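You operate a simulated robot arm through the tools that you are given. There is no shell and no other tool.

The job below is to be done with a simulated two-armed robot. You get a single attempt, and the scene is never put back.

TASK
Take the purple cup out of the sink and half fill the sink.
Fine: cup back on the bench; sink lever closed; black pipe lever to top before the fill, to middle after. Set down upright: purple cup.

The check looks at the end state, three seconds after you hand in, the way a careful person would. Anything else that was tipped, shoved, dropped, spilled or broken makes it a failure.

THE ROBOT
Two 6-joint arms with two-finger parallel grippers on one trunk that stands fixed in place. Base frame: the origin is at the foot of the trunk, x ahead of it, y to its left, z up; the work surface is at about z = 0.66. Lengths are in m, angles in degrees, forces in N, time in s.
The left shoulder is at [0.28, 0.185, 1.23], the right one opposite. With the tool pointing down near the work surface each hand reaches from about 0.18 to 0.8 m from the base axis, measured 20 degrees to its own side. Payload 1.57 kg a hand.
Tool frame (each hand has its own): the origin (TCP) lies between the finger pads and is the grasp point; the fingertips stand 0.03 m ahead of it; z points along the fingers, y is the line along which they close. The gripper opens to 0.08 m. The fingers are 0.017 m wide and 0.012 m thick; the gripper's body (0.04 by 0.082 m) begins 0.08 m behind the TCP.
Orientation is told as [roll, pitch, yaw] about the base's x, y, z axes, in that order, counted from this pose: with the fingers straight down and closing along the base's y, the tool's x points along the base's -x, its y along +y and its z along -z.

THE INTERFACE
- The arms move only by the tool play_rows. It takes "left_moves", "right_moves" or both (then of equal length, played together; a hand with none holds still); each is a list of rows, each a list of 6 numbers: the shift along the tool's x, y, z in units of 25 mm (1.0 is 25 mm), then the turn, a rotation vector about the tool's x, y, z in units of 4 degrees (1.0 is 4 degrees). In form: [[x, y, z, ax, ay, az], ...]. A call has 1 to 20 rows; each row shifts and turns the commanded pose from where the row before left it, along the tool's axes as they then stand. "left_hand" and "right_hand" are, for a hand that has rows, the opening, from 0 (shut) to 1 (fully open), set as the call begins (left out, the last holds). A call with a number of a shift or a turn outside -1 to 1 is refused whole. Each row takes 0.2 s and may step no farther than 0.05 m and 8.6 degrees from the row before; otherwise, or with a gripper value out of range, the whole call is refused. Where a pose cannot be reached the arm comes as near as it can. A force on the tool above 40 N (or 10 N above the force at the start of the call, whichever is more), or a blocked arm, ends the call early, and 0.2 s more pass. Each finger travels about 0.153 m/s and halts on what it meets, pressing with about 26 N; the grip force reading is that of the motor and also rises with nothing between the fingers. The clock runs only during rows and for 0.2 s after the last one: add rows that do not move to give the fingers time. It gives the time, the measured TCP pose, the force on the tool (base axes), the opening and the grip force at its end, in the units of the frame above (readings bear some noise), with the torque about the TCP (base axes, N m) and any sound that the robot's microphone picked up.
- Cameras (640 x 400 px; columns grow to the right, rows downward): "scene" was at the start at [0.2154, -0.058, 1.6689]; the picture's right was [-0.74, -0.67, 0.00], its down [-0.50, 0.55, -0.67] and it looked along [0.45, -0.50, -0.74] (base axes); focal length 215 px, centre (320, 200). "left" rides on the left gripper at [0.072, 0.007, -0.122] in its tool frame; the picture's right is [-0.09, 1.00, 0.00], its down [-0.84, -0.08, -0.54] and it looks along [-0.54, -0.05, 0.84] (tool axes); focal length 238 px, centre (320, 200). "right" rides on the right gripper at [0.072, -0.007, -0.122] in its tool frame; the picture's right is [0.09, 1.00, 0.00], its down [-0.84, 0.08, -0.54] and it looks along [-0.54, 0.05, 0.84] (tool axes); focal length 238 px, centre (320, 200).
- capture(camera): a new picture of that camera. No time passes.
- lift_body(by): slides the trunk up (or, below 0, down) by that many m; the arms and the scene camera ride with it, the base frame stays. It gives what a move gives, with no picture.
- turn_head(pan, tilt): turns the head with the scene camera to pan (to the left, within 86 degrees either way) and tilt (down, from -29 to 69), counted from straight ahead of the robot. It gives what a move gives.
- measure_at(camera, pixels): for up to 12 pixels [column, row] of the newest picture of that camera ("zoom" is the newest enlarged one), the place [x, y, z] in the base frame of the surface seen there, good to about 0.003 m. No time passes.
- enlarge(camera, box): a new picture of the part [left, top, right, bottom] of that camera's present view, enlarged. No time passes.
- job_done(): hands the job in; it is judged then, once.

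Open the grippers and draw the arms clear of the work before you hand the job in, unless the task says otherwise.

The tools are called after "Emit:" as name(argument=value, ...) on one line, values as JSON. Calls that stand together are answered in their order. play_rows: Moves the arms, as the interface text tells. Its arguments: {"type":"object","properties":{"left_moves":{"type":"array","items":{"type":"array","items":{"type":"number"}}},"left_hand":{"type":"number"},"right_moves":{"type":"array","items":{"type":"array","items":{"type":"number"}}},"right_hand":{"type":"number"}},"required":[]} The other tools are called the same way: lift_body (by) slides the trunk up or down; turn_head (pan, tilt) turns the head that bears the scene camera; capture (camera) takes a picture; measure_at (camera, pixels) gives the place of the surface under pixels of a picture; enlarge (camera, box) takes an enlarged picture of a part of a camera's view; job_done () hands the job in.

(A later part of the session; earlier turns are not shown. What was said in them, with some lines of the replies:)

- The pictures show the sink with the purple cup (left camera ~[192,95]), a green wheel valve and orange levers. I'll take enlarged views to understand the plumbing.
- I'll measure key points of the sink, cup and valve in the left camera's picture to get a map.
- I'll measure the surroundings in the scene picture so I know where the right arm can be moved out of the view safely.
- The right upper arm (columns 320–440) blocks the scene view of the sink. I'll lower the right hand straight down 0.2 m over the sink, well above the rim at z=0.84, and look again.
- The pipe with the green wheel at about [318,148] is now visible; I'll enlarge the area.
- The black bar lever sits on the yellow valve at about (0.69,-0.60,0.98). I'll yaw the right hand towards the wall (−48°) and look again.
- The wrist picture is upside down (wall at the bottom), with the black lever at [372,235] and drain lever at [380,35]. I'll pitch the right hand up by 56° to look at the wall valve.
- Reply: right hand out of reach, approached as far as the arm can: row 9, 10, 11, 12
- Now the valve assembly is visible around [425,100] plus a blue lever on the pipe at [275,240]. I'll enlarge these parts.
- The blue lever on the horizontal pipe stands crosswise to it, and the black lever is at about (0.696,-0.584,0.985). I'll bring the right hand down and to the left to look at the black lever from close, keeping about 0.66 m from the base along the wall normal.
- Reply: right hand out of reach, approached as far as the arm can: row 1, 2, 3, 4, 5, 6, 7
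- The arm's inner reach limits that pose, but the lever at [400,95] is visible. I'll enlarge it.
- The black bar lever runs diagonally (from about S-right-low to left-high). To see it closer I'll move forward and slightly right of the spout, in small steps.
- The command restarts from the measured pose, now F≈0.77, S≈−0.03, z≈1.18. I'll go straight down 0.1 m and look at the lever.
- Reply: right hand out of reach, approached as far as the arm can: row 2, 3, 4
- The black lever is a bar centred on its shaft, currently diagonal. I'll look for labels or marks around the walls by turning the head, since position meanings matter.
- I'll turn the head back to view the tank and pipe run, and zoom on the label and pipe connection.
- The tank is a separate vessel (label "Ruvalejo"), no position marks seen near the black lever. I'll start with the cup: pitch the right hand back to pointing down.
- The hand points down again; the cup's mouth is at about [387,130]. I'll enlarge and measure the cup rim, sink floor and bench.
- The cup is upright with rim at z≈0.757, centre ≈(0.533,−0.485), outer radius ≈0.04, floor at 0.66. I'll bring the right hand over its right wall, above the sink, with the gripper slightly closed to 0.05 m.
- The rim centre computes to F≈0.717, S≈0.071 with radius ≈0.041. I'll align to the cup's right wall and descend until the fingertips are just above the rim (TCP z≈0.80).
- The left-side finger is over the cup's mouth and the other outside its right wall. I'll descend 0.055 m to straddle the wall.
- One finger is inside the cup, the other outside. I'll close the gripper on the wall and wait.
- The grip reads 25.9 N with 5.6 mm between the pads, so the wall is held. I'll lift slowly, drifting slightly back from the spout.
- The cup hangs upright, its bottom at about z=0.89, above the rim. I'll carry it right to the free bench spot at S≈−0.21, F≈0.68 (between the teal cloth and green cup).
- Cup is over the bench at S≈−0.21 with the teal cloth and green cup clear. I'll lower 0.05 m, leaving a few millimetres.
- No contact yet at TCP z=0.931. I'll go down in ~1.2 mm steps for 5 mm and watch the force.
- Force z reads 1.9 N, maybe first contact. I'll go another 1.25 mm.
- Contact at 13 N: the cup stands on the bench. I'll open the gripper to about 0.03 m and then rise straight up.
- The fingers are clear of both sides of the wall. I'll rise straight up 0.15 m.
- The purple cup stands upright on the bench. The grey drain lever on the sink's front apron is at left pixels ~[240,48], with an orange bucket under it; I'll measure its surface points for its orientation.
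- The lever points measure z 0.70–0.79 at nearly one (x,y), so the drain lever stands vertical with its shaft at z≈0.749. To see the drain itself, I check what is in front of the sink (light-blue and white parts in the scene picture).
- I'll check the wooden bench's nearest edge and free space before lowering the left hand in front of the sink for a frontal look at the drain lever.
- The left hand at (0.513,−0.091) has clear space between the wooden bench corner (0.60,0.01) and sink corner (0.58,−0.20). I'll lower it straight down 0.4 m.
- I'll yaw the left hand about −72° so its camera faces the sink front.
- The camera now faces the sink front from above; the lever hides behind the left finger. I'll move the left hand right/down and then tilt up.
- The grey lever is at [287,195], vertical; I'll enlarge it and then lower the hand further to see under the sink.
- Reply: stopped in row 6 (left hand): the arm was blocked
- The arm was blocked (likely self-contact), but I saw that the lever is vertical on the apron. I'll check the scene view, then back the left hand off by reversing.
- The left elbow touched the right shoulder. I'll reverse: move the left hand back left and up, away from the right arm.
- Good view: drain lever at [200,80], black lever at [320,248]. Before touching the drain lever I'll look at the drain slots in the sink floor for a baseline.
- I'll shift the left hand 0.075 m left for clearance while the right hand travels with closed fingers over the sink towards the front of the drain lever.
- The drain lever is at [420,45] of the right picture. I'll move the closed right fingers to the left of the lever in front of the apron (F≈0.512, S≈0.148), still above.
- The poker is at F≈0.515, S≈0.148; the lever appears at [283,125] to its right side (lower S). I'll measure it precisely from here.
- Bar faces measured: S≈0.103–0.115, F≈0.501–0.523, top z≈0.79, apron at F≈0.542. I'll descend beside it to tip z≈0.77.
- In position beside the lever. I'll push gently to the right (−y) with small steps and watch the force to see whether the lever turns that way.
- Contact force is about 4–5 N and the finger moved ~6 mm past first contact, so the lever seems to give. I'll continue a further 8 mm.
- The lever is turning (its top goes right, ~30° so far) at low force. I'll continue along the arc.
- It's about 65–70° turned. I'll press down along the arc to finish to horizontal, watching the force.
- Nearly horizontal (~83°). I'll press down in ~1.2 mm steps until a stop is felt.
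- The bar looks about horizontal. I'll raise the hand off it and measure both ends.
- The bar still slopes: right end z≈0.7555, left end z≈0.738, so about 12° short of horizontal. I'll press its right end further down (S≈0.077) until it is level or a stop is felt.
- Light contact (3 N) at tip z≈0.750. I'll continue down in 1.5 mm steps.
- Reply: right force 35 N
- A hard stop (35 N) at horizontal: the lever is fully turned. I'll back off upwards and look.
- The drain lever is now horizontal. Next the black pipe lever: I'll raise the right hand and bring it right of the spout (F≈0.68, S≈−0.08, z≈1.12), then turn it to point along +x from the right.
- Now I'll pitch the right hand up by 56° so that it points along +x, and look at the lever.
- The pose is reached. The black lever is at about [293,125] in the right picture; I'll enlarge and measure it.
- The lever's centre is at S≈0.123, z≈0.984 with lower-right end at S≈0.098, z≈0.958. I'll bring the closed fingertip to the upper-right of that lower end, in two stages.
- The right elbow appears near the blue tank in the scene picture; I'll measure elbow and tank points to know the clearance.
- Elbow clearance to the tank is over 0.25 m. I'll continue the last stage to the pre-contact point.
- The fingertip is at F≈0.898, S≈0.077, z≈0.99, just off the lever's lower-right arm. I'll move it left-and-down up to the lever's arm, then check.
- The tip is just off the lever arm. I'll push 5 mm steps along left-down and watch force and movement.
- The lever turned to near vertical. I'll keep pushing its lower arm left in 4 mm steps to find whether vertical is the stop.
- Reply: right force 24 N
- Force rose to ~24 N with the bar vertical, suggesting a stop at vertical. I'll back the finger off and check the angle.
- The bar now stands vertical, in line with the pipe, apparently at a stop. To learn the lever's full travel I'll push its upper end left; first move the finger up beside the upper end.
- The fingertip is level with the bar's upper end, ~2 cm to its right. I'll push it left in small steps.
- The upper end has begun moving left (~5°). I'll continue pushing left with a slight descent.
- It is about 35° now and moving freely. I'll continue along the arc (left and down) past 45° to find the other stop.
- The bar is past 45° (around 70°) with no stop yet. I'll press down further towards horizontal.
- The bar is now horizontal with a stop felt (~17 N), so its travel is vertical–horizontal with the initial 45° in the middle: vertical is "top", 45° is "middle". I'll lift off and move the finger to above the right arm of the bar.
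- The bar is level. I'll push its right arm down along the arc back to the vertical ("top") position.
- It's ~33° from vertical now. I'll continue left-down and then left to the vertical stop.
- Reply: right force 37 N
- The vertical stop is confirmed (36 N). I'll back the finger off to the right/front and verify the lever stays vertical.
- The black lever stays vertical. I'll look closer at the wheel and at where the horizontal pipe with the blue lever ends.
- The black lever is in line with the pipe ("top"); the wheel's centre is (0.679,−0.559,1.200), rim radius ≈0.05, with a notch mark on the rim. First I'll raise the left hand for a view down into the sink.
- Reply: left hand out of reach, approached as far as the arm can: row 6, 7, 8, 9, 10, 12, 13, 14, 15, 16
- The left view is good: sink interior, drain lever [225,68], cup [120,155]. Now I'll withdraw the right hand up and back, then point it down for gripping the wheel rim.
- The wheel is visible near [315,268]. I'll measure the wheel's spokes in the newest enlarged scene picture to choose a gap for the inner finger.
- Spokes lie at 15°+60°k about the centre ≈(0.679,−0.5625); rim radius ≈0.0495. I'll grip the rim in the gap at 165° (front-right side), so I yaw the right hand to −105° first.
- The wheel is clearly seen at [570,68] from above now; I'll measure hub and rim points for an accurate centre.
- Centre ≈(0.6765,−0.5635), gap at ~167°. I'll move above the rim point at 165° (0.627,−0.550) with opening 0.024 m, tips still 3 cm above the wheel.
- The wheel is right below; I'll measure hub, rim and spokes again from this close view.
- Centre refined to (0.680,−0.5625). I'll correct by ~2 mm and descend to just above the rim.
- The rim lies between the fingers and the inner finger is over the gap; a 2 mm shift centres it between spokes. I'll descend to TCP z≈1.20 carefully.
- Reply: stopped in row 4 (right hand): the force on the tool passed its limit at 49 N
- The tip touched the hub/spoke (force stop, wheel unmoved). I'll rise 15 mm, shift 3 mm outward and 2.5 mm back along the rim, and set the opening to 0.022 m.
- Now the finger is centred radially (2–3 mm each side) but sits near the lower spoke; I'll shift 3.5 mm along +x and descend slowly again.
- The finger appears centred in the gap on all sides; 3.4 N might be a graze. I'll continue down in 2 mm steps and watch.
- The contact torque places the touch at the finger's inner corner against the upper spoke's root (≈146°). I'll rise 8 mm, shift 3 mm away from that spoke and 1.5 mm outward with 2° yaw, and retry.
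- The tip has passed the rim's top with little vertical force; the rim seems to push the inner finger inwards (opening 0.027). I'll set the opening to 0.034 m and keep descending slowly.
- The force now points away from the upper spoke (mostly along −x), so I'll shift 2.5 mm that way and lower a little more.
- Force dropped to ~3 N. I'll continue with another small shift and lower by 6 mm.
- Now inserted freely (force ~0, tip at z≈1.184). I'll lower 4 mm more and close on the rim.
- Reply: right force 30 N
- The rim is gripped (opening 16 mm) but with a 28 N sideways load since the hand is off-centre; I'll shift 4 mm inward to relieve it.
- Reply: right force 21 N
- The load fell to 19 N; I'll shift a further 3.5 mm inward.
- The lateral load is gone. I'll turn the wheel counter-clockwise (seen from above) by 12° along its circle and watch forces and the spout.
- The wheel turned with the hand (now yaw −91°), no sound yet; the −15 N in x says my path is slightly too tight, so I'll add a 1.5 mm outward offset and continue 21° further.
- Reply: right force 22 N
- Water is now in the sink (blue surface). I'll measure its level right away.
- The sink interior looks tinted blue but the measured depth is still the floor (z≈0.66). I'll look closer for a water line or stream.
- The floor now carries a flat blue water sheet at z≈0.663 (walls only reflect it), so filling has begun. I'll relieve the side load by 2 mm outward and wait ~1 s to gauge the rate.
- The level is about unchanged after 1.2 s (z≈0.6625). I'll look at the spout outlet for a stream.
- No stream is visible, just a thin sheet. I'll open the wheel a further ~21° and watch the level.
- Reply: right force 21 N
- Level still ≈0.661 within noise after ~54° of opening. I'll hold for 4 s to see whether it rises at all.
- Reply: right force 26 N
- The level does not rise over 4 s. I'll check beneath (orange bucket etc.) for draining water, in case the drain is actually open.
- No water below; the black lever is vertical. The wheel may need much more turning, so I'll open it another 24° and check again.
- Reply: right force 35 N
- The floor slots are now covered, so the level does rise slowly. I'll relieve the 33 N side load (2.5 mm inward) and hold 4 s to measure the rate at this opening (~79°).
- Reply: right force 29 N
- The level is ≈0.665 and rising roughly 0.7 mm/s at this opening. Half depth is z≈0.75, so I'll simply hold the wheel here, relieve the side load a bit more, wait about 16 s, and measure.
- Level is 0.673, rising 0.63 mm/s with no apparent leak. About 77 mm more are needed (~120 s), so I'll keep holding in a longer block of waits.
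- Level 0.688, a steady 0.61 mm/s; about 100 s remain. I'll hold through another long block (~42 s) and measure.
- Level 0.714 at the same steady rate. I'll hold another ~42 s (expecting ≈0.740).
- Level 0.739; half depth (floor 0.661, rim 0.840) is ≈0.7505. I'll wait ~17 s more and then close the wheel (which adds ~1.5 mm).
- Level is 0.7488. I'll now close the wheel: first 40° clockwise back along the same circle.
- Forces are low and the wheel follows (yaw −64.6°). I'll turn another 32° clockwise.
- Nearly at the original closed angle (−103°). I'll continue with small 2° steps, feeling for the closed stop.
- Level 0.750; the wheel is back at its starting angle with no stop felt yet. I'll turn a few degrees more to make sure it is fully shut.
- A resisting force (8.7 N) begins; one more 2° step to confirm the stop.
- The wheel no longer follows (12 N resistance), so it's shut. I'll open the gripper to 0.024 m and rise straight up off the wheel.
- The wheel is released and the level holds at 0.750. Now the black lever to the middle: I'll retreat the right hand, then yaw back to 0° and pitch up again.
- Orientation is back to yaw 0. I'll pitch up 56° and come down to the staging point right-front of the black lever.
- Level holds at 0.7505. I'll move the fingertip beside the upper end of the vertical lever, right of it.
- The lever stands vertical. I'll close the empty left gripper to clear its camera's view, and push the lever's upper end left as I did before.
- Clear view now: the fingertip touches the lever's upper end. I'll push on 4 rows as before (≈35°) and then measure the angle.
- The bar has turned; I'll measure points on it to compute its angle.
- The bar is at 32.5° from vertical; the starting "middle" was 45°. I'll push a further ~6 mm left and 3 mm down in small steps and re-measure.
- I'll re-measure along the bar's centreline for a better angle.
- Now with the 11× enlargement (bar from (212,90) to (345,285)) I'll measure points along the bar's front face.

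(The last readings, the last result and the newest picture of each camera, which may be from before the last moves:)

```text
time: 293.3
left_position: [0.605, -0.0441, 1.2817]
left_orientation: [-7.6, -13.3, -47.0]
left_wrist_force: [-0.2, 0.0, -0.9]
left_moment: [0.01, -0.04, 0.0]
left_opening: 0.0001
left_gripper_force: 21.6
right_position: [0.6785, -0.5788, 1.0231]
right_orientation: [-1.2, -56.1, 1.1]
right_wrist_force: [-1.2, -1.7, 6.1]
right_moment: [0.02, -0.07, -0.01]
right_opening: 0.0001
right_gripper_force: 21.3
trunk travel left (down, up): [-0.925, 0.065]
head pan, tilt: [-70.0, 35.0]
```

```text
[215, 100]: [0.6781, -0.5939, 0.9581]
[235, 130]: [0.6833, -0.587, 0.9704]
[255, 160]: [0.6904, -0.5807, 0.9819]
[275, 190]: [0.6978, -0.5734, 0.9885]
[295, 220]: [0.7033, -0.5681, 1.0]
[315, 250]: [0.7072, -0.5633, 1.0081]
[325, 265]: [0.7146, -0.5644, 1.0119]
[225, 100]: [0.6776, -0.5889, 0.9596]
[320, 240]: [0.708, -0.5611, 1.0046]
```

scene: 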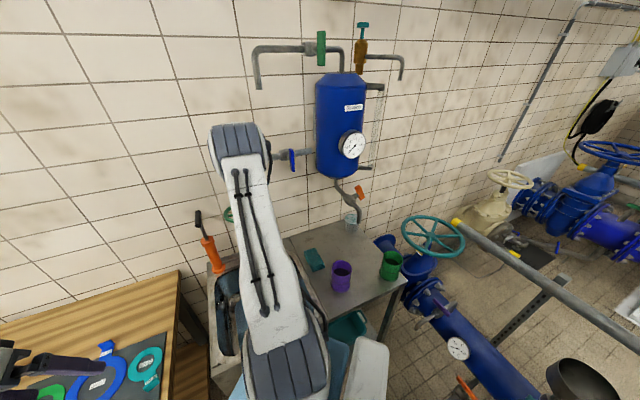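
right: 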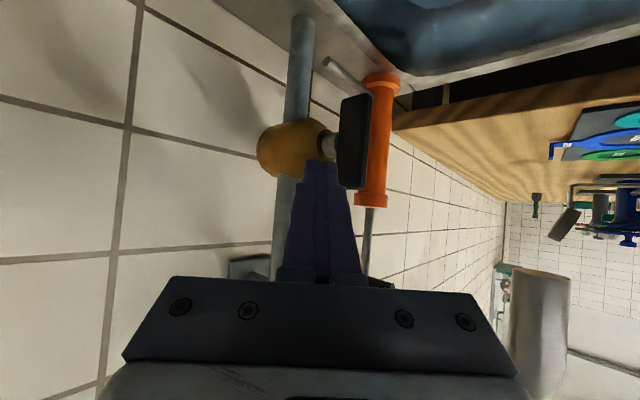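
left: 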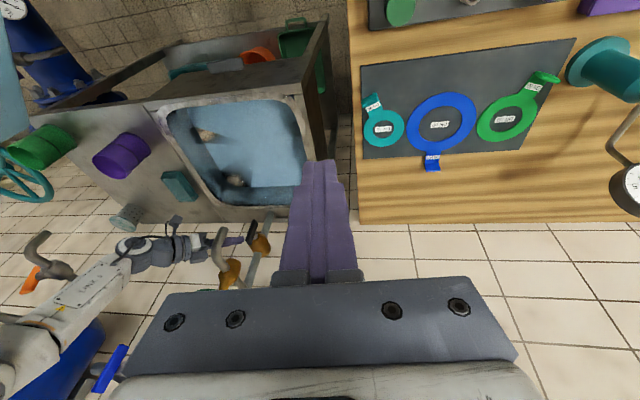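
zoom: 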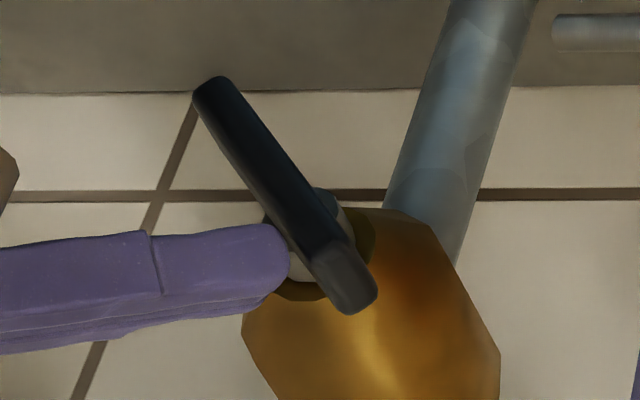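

The fit gives ≈40.5° from vertical; 45° is wanted, so I'll nudge about 2.4 mm more.

Emit:
play_rows(right_moves=[[0.015, 0.045, 0.07, 0, 0, 0]])

Emit:
enlarge(camera="left", box=[235, 215, 275, 250])

Emit:
measure_at(camera="zoom", pixels=[[210, 105], [232, 135], [255, 165], [278, 193], [300, 222], [320, 248], [335, 265]])

```text
time: 293.7
left_position: [0.6034, -0.0439, 1.2814]
left_orientation: [-7.6, -13.3, -46.9]
left_wrist_force: [0.1, -0.2, -0.5]
left_moment: [0.0, -0.02, -0.01]
left_opening: 0.0001
left_gripper_force: 21.3
right_position: [0.6798, -0.5793, 1.0216]
right_orientation: [-1.3, -56.2, 1.1]
right_wrist_force: [-3.4, 1.2, 8.3]
right_moment: [0.08, -0.14, 0.08]
right_opening: 0.0
right_gripper_force: 21.0
trunk travel left (down, up): [-0.925, 0.065]
head pan, tilt: [-70.0, 35.0]
```

```text
11.43 times, centred on (255, 232) of left
```

zoom: 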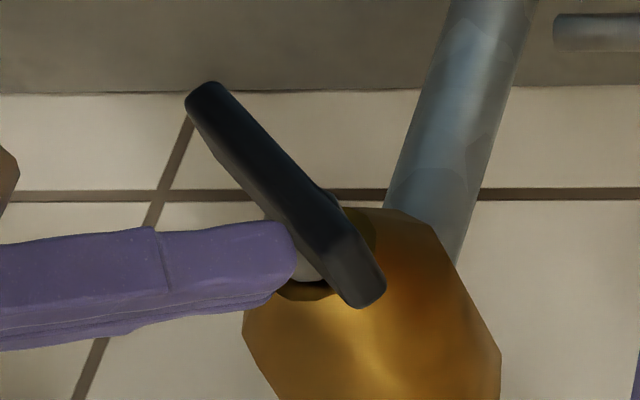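

```text
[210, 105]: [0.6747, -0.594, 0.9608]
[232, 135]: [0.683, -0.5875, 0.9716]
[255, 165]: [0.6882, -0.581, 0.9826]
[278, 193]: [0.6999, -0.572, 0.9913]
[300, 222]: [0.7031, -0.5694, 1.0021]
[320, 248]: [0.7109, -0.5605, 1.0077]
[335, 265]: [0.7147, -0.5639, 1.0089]
```

The fit now gives ≈45.5°, matching its original middle position. I'll back the finger directly away from the bar and re-measure.

Emit:
play_rows(right_moves=[[-0.11, -0.2, -0.35, 0, 0, 0], [-0.11, -0.2, -0.35, 0, 0, 0], [-0.11, -0.2, -0.35, 0, 0, 0], [0, -0.2, -0.8, 0, 0, 0], [0, 0, -1, 0, 0, 0], [0, 0, -1, 0, 0, 0], [0, 0, -1, 0, 0, 0]])

Emit:
enlarge(camera="left", box=[235, 215, 275, 250])

Emit:
measure_at(camera="zoom", pixels=[[210, 105], [221, 120], [232, 135], [244, 150], [255, 165], [278, 193], [289, 207], [300, 222], [310, 235], [320, 248]])

Emit:
capture(camera="right")

```text
time: 295.3
left_position: [0.6039, -0.0449, 1.2819]
left_orientation: [-7.7, -13.2, -46.9]
left_wrist_force: [0.0, -0.3, -1.1]
left_moment: [0.02, 0.0, 0.02]
left_opening: 0.0001
left_gripper_force: 20.9
right_position: [0.5834, -0.5995, 1.0967]
right_orientation: [-1.2, -56.2, 1.0]
right_wrist_force: [-0.3, -0.1, -0.4]
right_moment: [0.02, -0.02, 0.03]
right_opening: 0.0
right_gripper_force: 21.1
trunk travel left (down, up): [-0.925, 0.065]
head pan, tilt: [-70.0, 35.0]
```

```text
11.43 times, centred on (255, 232) of left
```

zoom: 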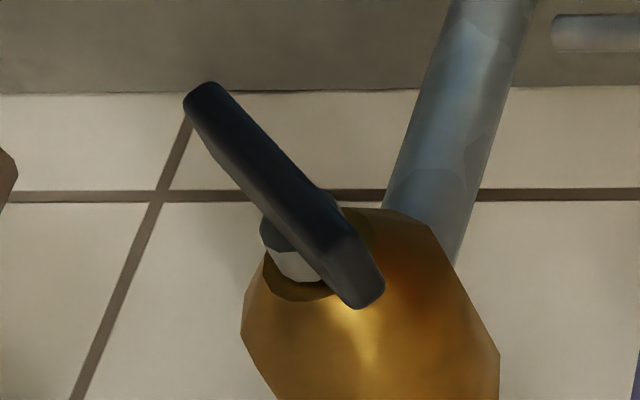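

```text
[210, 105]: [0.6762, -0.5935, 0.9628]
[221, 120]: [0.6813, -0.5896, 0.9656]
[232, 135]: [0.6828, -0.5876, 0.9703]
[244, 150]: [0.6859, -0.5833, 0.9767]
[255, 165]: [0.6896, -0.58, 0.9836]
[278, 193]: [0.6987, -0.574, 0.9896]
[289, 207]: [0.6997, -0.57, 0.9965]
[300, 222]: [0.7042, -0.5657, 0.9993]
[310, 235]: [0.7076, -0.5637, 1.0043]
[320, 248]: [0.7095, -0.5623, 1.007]
```

```text
taken
```

right: 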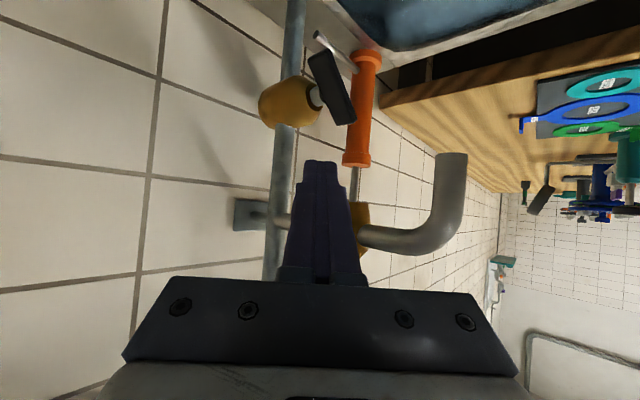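

The lever rests at ≈45–46° (middle). I'll withdraw the right hand back and up, then check the water level for stability.

Emit:
play_rows(right_moves=[[0, 0, -0.9, 0, 0, 0], [0, 0, -0.9, 0, 0, 0], [-0.44, 0.06, -0.923, 0, 0, 0], [-0.5, 0.06, -0.923, 0, 0, 0], [-0.6, 0.06, -0.923, 0, 0, 0], [-0.6, 0.06, -0.923, 0, 0, 0], [-0.6, 0.06, -0.923, 0, 0, 0], [-0.6, 0.06, -0.7, 0, 0, 0], [-0.6, 0.06, -0.6, 0, 0, 0], [-0.6, 0.06, -0.6, 0, 0, 0]])

Emit:
capture(camera="left")

Emit:
measure_at(camera="left", pixels=[[260, 115], [275, 140], [250, 130], [240, 120], [280, 115], [265, 150], [245, 110], [290, 140], [235, 125], [255, 140], [265, 165], [250, 180]])

```text
time: 297.5
left_position: [0.6034, -0.0452, 1.2813]
left_orientation: [-7.6, -13.3, -47.0]
left_wrist_force: [-0.1, 1.0, -0.3]
left_moment: [0.0, -0.01, 0.01]
left_opening: 0.0
left_gripper_force: 21.4
right_position: [0.4738, -0.5851, 1.308]
right_orientation: [-1.1, -56.1, 1.0]
right_wrist_force: [-0.2, 0.9, 0.6]
right_moment: [0.02, 0.0, -0.01]
right_opening: 0.0
right_gripper_force: 21.6
trunk travel left (down, up): [-0.925, 0.065]
head pan, tilt: [-70.0, 35.0]
```

```text
taken
```

left: 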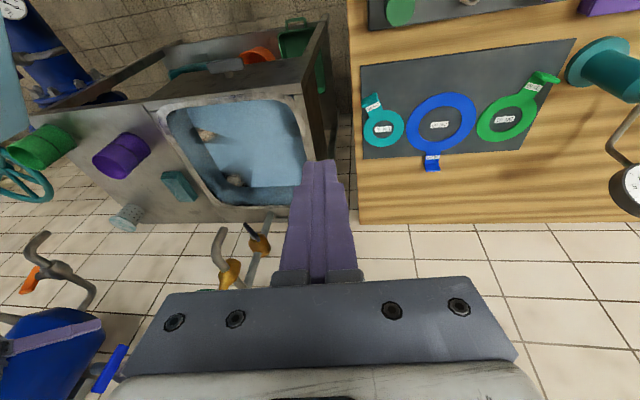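

```text
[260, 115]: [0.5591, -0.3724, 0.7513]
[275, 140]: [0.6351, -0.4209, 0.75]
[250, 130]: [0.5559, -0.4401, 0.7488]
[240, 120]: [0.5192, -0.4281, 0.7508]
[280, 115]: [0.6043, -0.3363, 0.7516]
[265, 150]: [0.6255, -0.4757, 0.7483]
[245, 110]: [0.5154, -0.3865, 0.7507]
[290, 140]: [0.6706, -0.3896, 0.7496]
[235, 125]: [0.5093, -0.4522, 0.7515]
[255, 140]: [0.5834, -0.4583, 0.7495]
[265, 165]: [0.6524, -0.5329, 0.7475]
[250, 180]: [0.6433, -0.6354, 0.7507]
```

The level is steady at 0.750. Now I'll bring the right hand upright and up out of the work with an open gripper, and withdraw and open the left hand too.

Emit:
play_rows(right_moves=[[0, 0, 0, 0, 1, 0], [0, 0, 0, 0, 1, 0], [0, 0, 0, 0, 1, 0], [0, 0, 0, 0, 1, 0], [0, 0, 0, 0, 1, 0], [0, 0, 0, 0, 1, 0], [0, 0, 0, 0, 1, 0], [0, 0, 0, 0, 1, 0], [0, 0, 0, 0, 1, 0], [0, 0, 0, 0, 1, 0], [0, 0, 0, 0, 1, 0], [0, 0, 0, 0, 1, 0], [0, 0, 0, 0, 1, 0], [0, 0, 0, 0, 1, 0]], right_hand=1)

Emit:
play_rows(right_moves=[[0.4, 0.5, -1, 0, 0, 0], [0.4, 0.5, -1, 0, 0, 0], [0.4, 0.5, -1, 0, 0, 0], [0.4, 0.5, -1, 0, 0, 0], [0.4, 0.5, -1, 0, 0, 0], [0.4, 0.5, -1, 0, 0, 0]], left_moves=[[0.8, 0.2, -0.8, 0, 0, 0], [0.8, 0.2, -0.8, 0, 0, 0], [0.8, 0.2, -0.8, 0, 0, 0], [0.8, 0.2, -0.8, 0, 0, 0], [0, 0, 0, 0, 0, 0], [0, 0, 0, 0, 0, 0]], left_hand=1)

Emit:
turn_head(pan=-47, tilt=42)

Emit:
capture(camera="scene")

Emit:
capture(camera="right")

Emit:
capture(camera="left")

```text
time: 300.5
left_position: [0.604, -0.045, 1.2807]
left_orientation: [-7.5, -13.3, -46.9]
left_wrist_force: [0.0, -0.8, 0.2]
left_moment: [-0.03, 0.0, -0.04]
left_opening: 0.0001
left_gripper_force: 21.4
right_position: [0.4758, -0.584, 1.3059]
right_orientation: [-0.7, -0.1, 0.1]
right_wrist_force: [0.1, -0.2, 0.2]
right_moment: [0.01, -0.03, -0.03]
right_opening: 0.0797
right_gripper_force: 0.0
trunk travel left (down, up): [-0.925, 0.065]
head pan, tilt: [-70.0, 35.0]
```

```text
time: 301.9
left_position: [0.5593, 0.0463, 1.3366]
left_orientation: [-7.8, -13.3, -47.0]
left_wrist_force: [1.0, -0.2, -0.8]
left_moment: [-0.01, 0.02, -0.05]
left_opening: 0.0798
left_gripper_force: 0.1
right_position: [0.4131, -0.5071, 1.4555]
right_orientation: [-0.6, -0.1, 0.0]
right_wrist_force: [-0.2, 0.4, 0.5]
right_moment: [0.0, 0.0, 0.01]
right_opening: 0.0799
right_gripper_force: 0.0
trunk travel left (down, up): [-0.925, 0.065]
head pan, tilt: [-70.0, 35.0]
```

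```text
time: 302.8
left_position: [0.5599, 0.0467, 1.3368]
left_orientation: [-7.7, -13.3, -47.1]
left_wrist_force: [0.5, 0.3, 0.1]
left_moment: [-0.03, 0.01, 0.02]
left_opening: 0.0799
left_gripper_force: 0.0
right_position: [0.4134, -0.5068, 1.4549]
right_orientation: [-0.7, -0.2, 0.0]
right_wrist_force: [0.0, 0.0, 0.2]
right_moment: [0.02, 0.01, 0.01]
right_opening: 0.08
right_gripper_force: 0.1
trunk travel left (down, up): [-0.925, 0.065]
head pan, tilt: [-47.0, 42.0]
```

```text
taken
```

scene: 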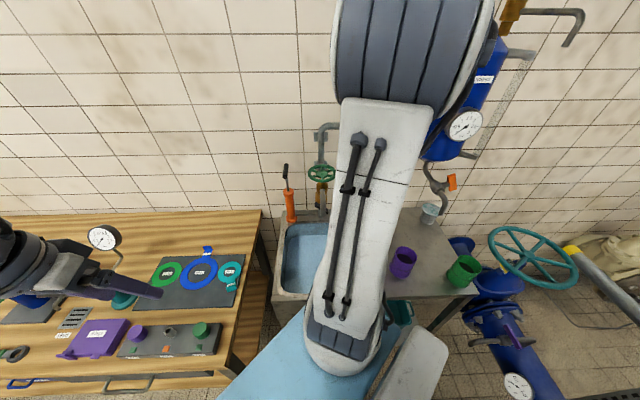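

```text
taken
```

right: 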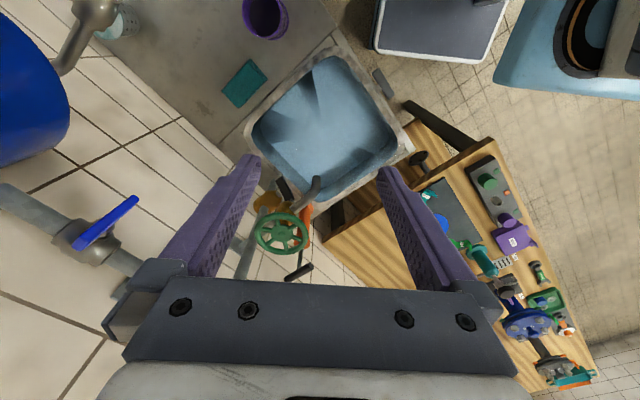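

```text
taken
```

left: 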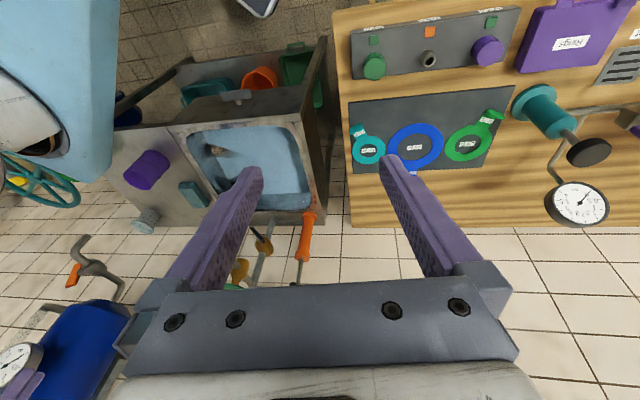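

Both hands are clear and open; the cup stands on the bench, levers are in place. I'll verify level and lever positions once more.

Emit:
measure_at(camera="right", pixels=[[320, 120], [340, 100], [300, 140], [350, 140], [300, 100], [330, 170], [360, 130], [280, 130]])

Emit:
enlarge(camera="right", box=[230, 150, 340, 280])

Emit:
enlarge(camera="left", box=[100, 40, 330, 220])

Emit:
enlarge(camera="scene", box=[370, 180, 500, 310])

```text
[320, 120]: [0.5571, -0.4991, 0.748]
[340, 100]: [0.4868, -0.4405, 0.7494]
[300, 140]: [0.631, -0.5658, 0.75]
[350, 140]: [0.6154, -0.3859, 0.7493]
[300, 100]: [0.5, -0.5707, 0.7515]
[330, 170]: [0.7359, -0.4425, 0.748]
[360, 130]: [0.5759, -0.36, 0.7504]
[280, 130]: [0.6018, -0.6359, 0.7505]
```

```text
3.08 times, centred on (285, 215) of right
```

zoom: 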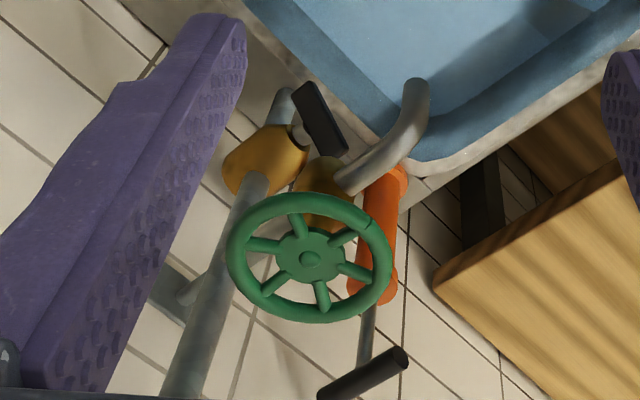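

```text
2.22 times, centred on (215, 130) of left
```

zoom: 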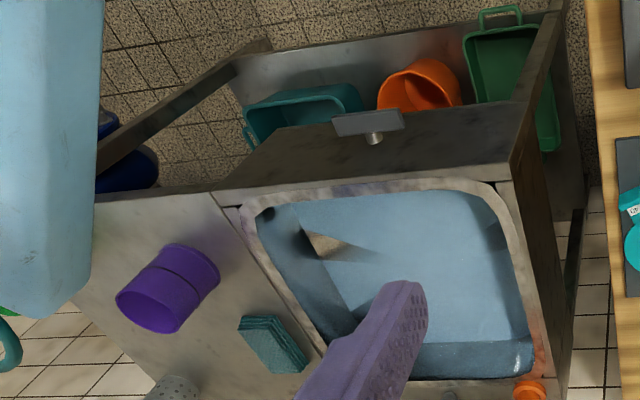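

```text
3.08 times, centred on (435, 245) of scene
```

zoom: 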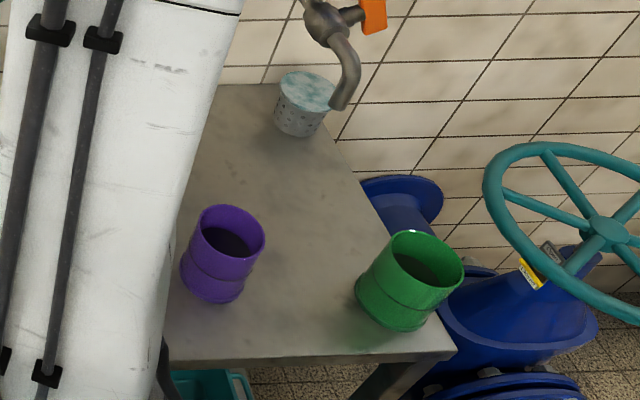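

Everything checks out: water steady at z≈0.750 (half of 0.661–0.840), drain lever horizontal, black lever at 45°, wheel shut, purple cup upright on the bench, both grippers open and clear. I hand the job in.

Emit:
job_done()

```text
The job is handed in.
```

The job is handed in. The purple cup is out of the sink and the sink is half full.

- **Purple cup:** standing upright on the bench, between the teal cloth and the green cup.
- **Sink lever:** it stood vertical. I turned it 90° to its stop at horizontal, which I took as closed. The water level held steady, so the drain is shut.
- **Black pipe lever:** no position marks were visible. It turns from vertical to horizontal, so I took vertical as "top" and 45° as "middle". It was vertical during the fill and is now at about 45°, which is where it started.
- **Water:** filled by opening the green wheel about 80°, then turned back to its closed stop. The surface is at z ≈ 0.750, midway between the sink floor (0.661) and the rim (0.840), and held there for about 25 s.
- **Arms:** both grippers are open and both arms are clear of the work.

I saw nothing tipped or spilled in the final pictures. While seating a finger on the green wheel, one contact passed the force limit and stopped the arm. I saw no movement of the wheel.
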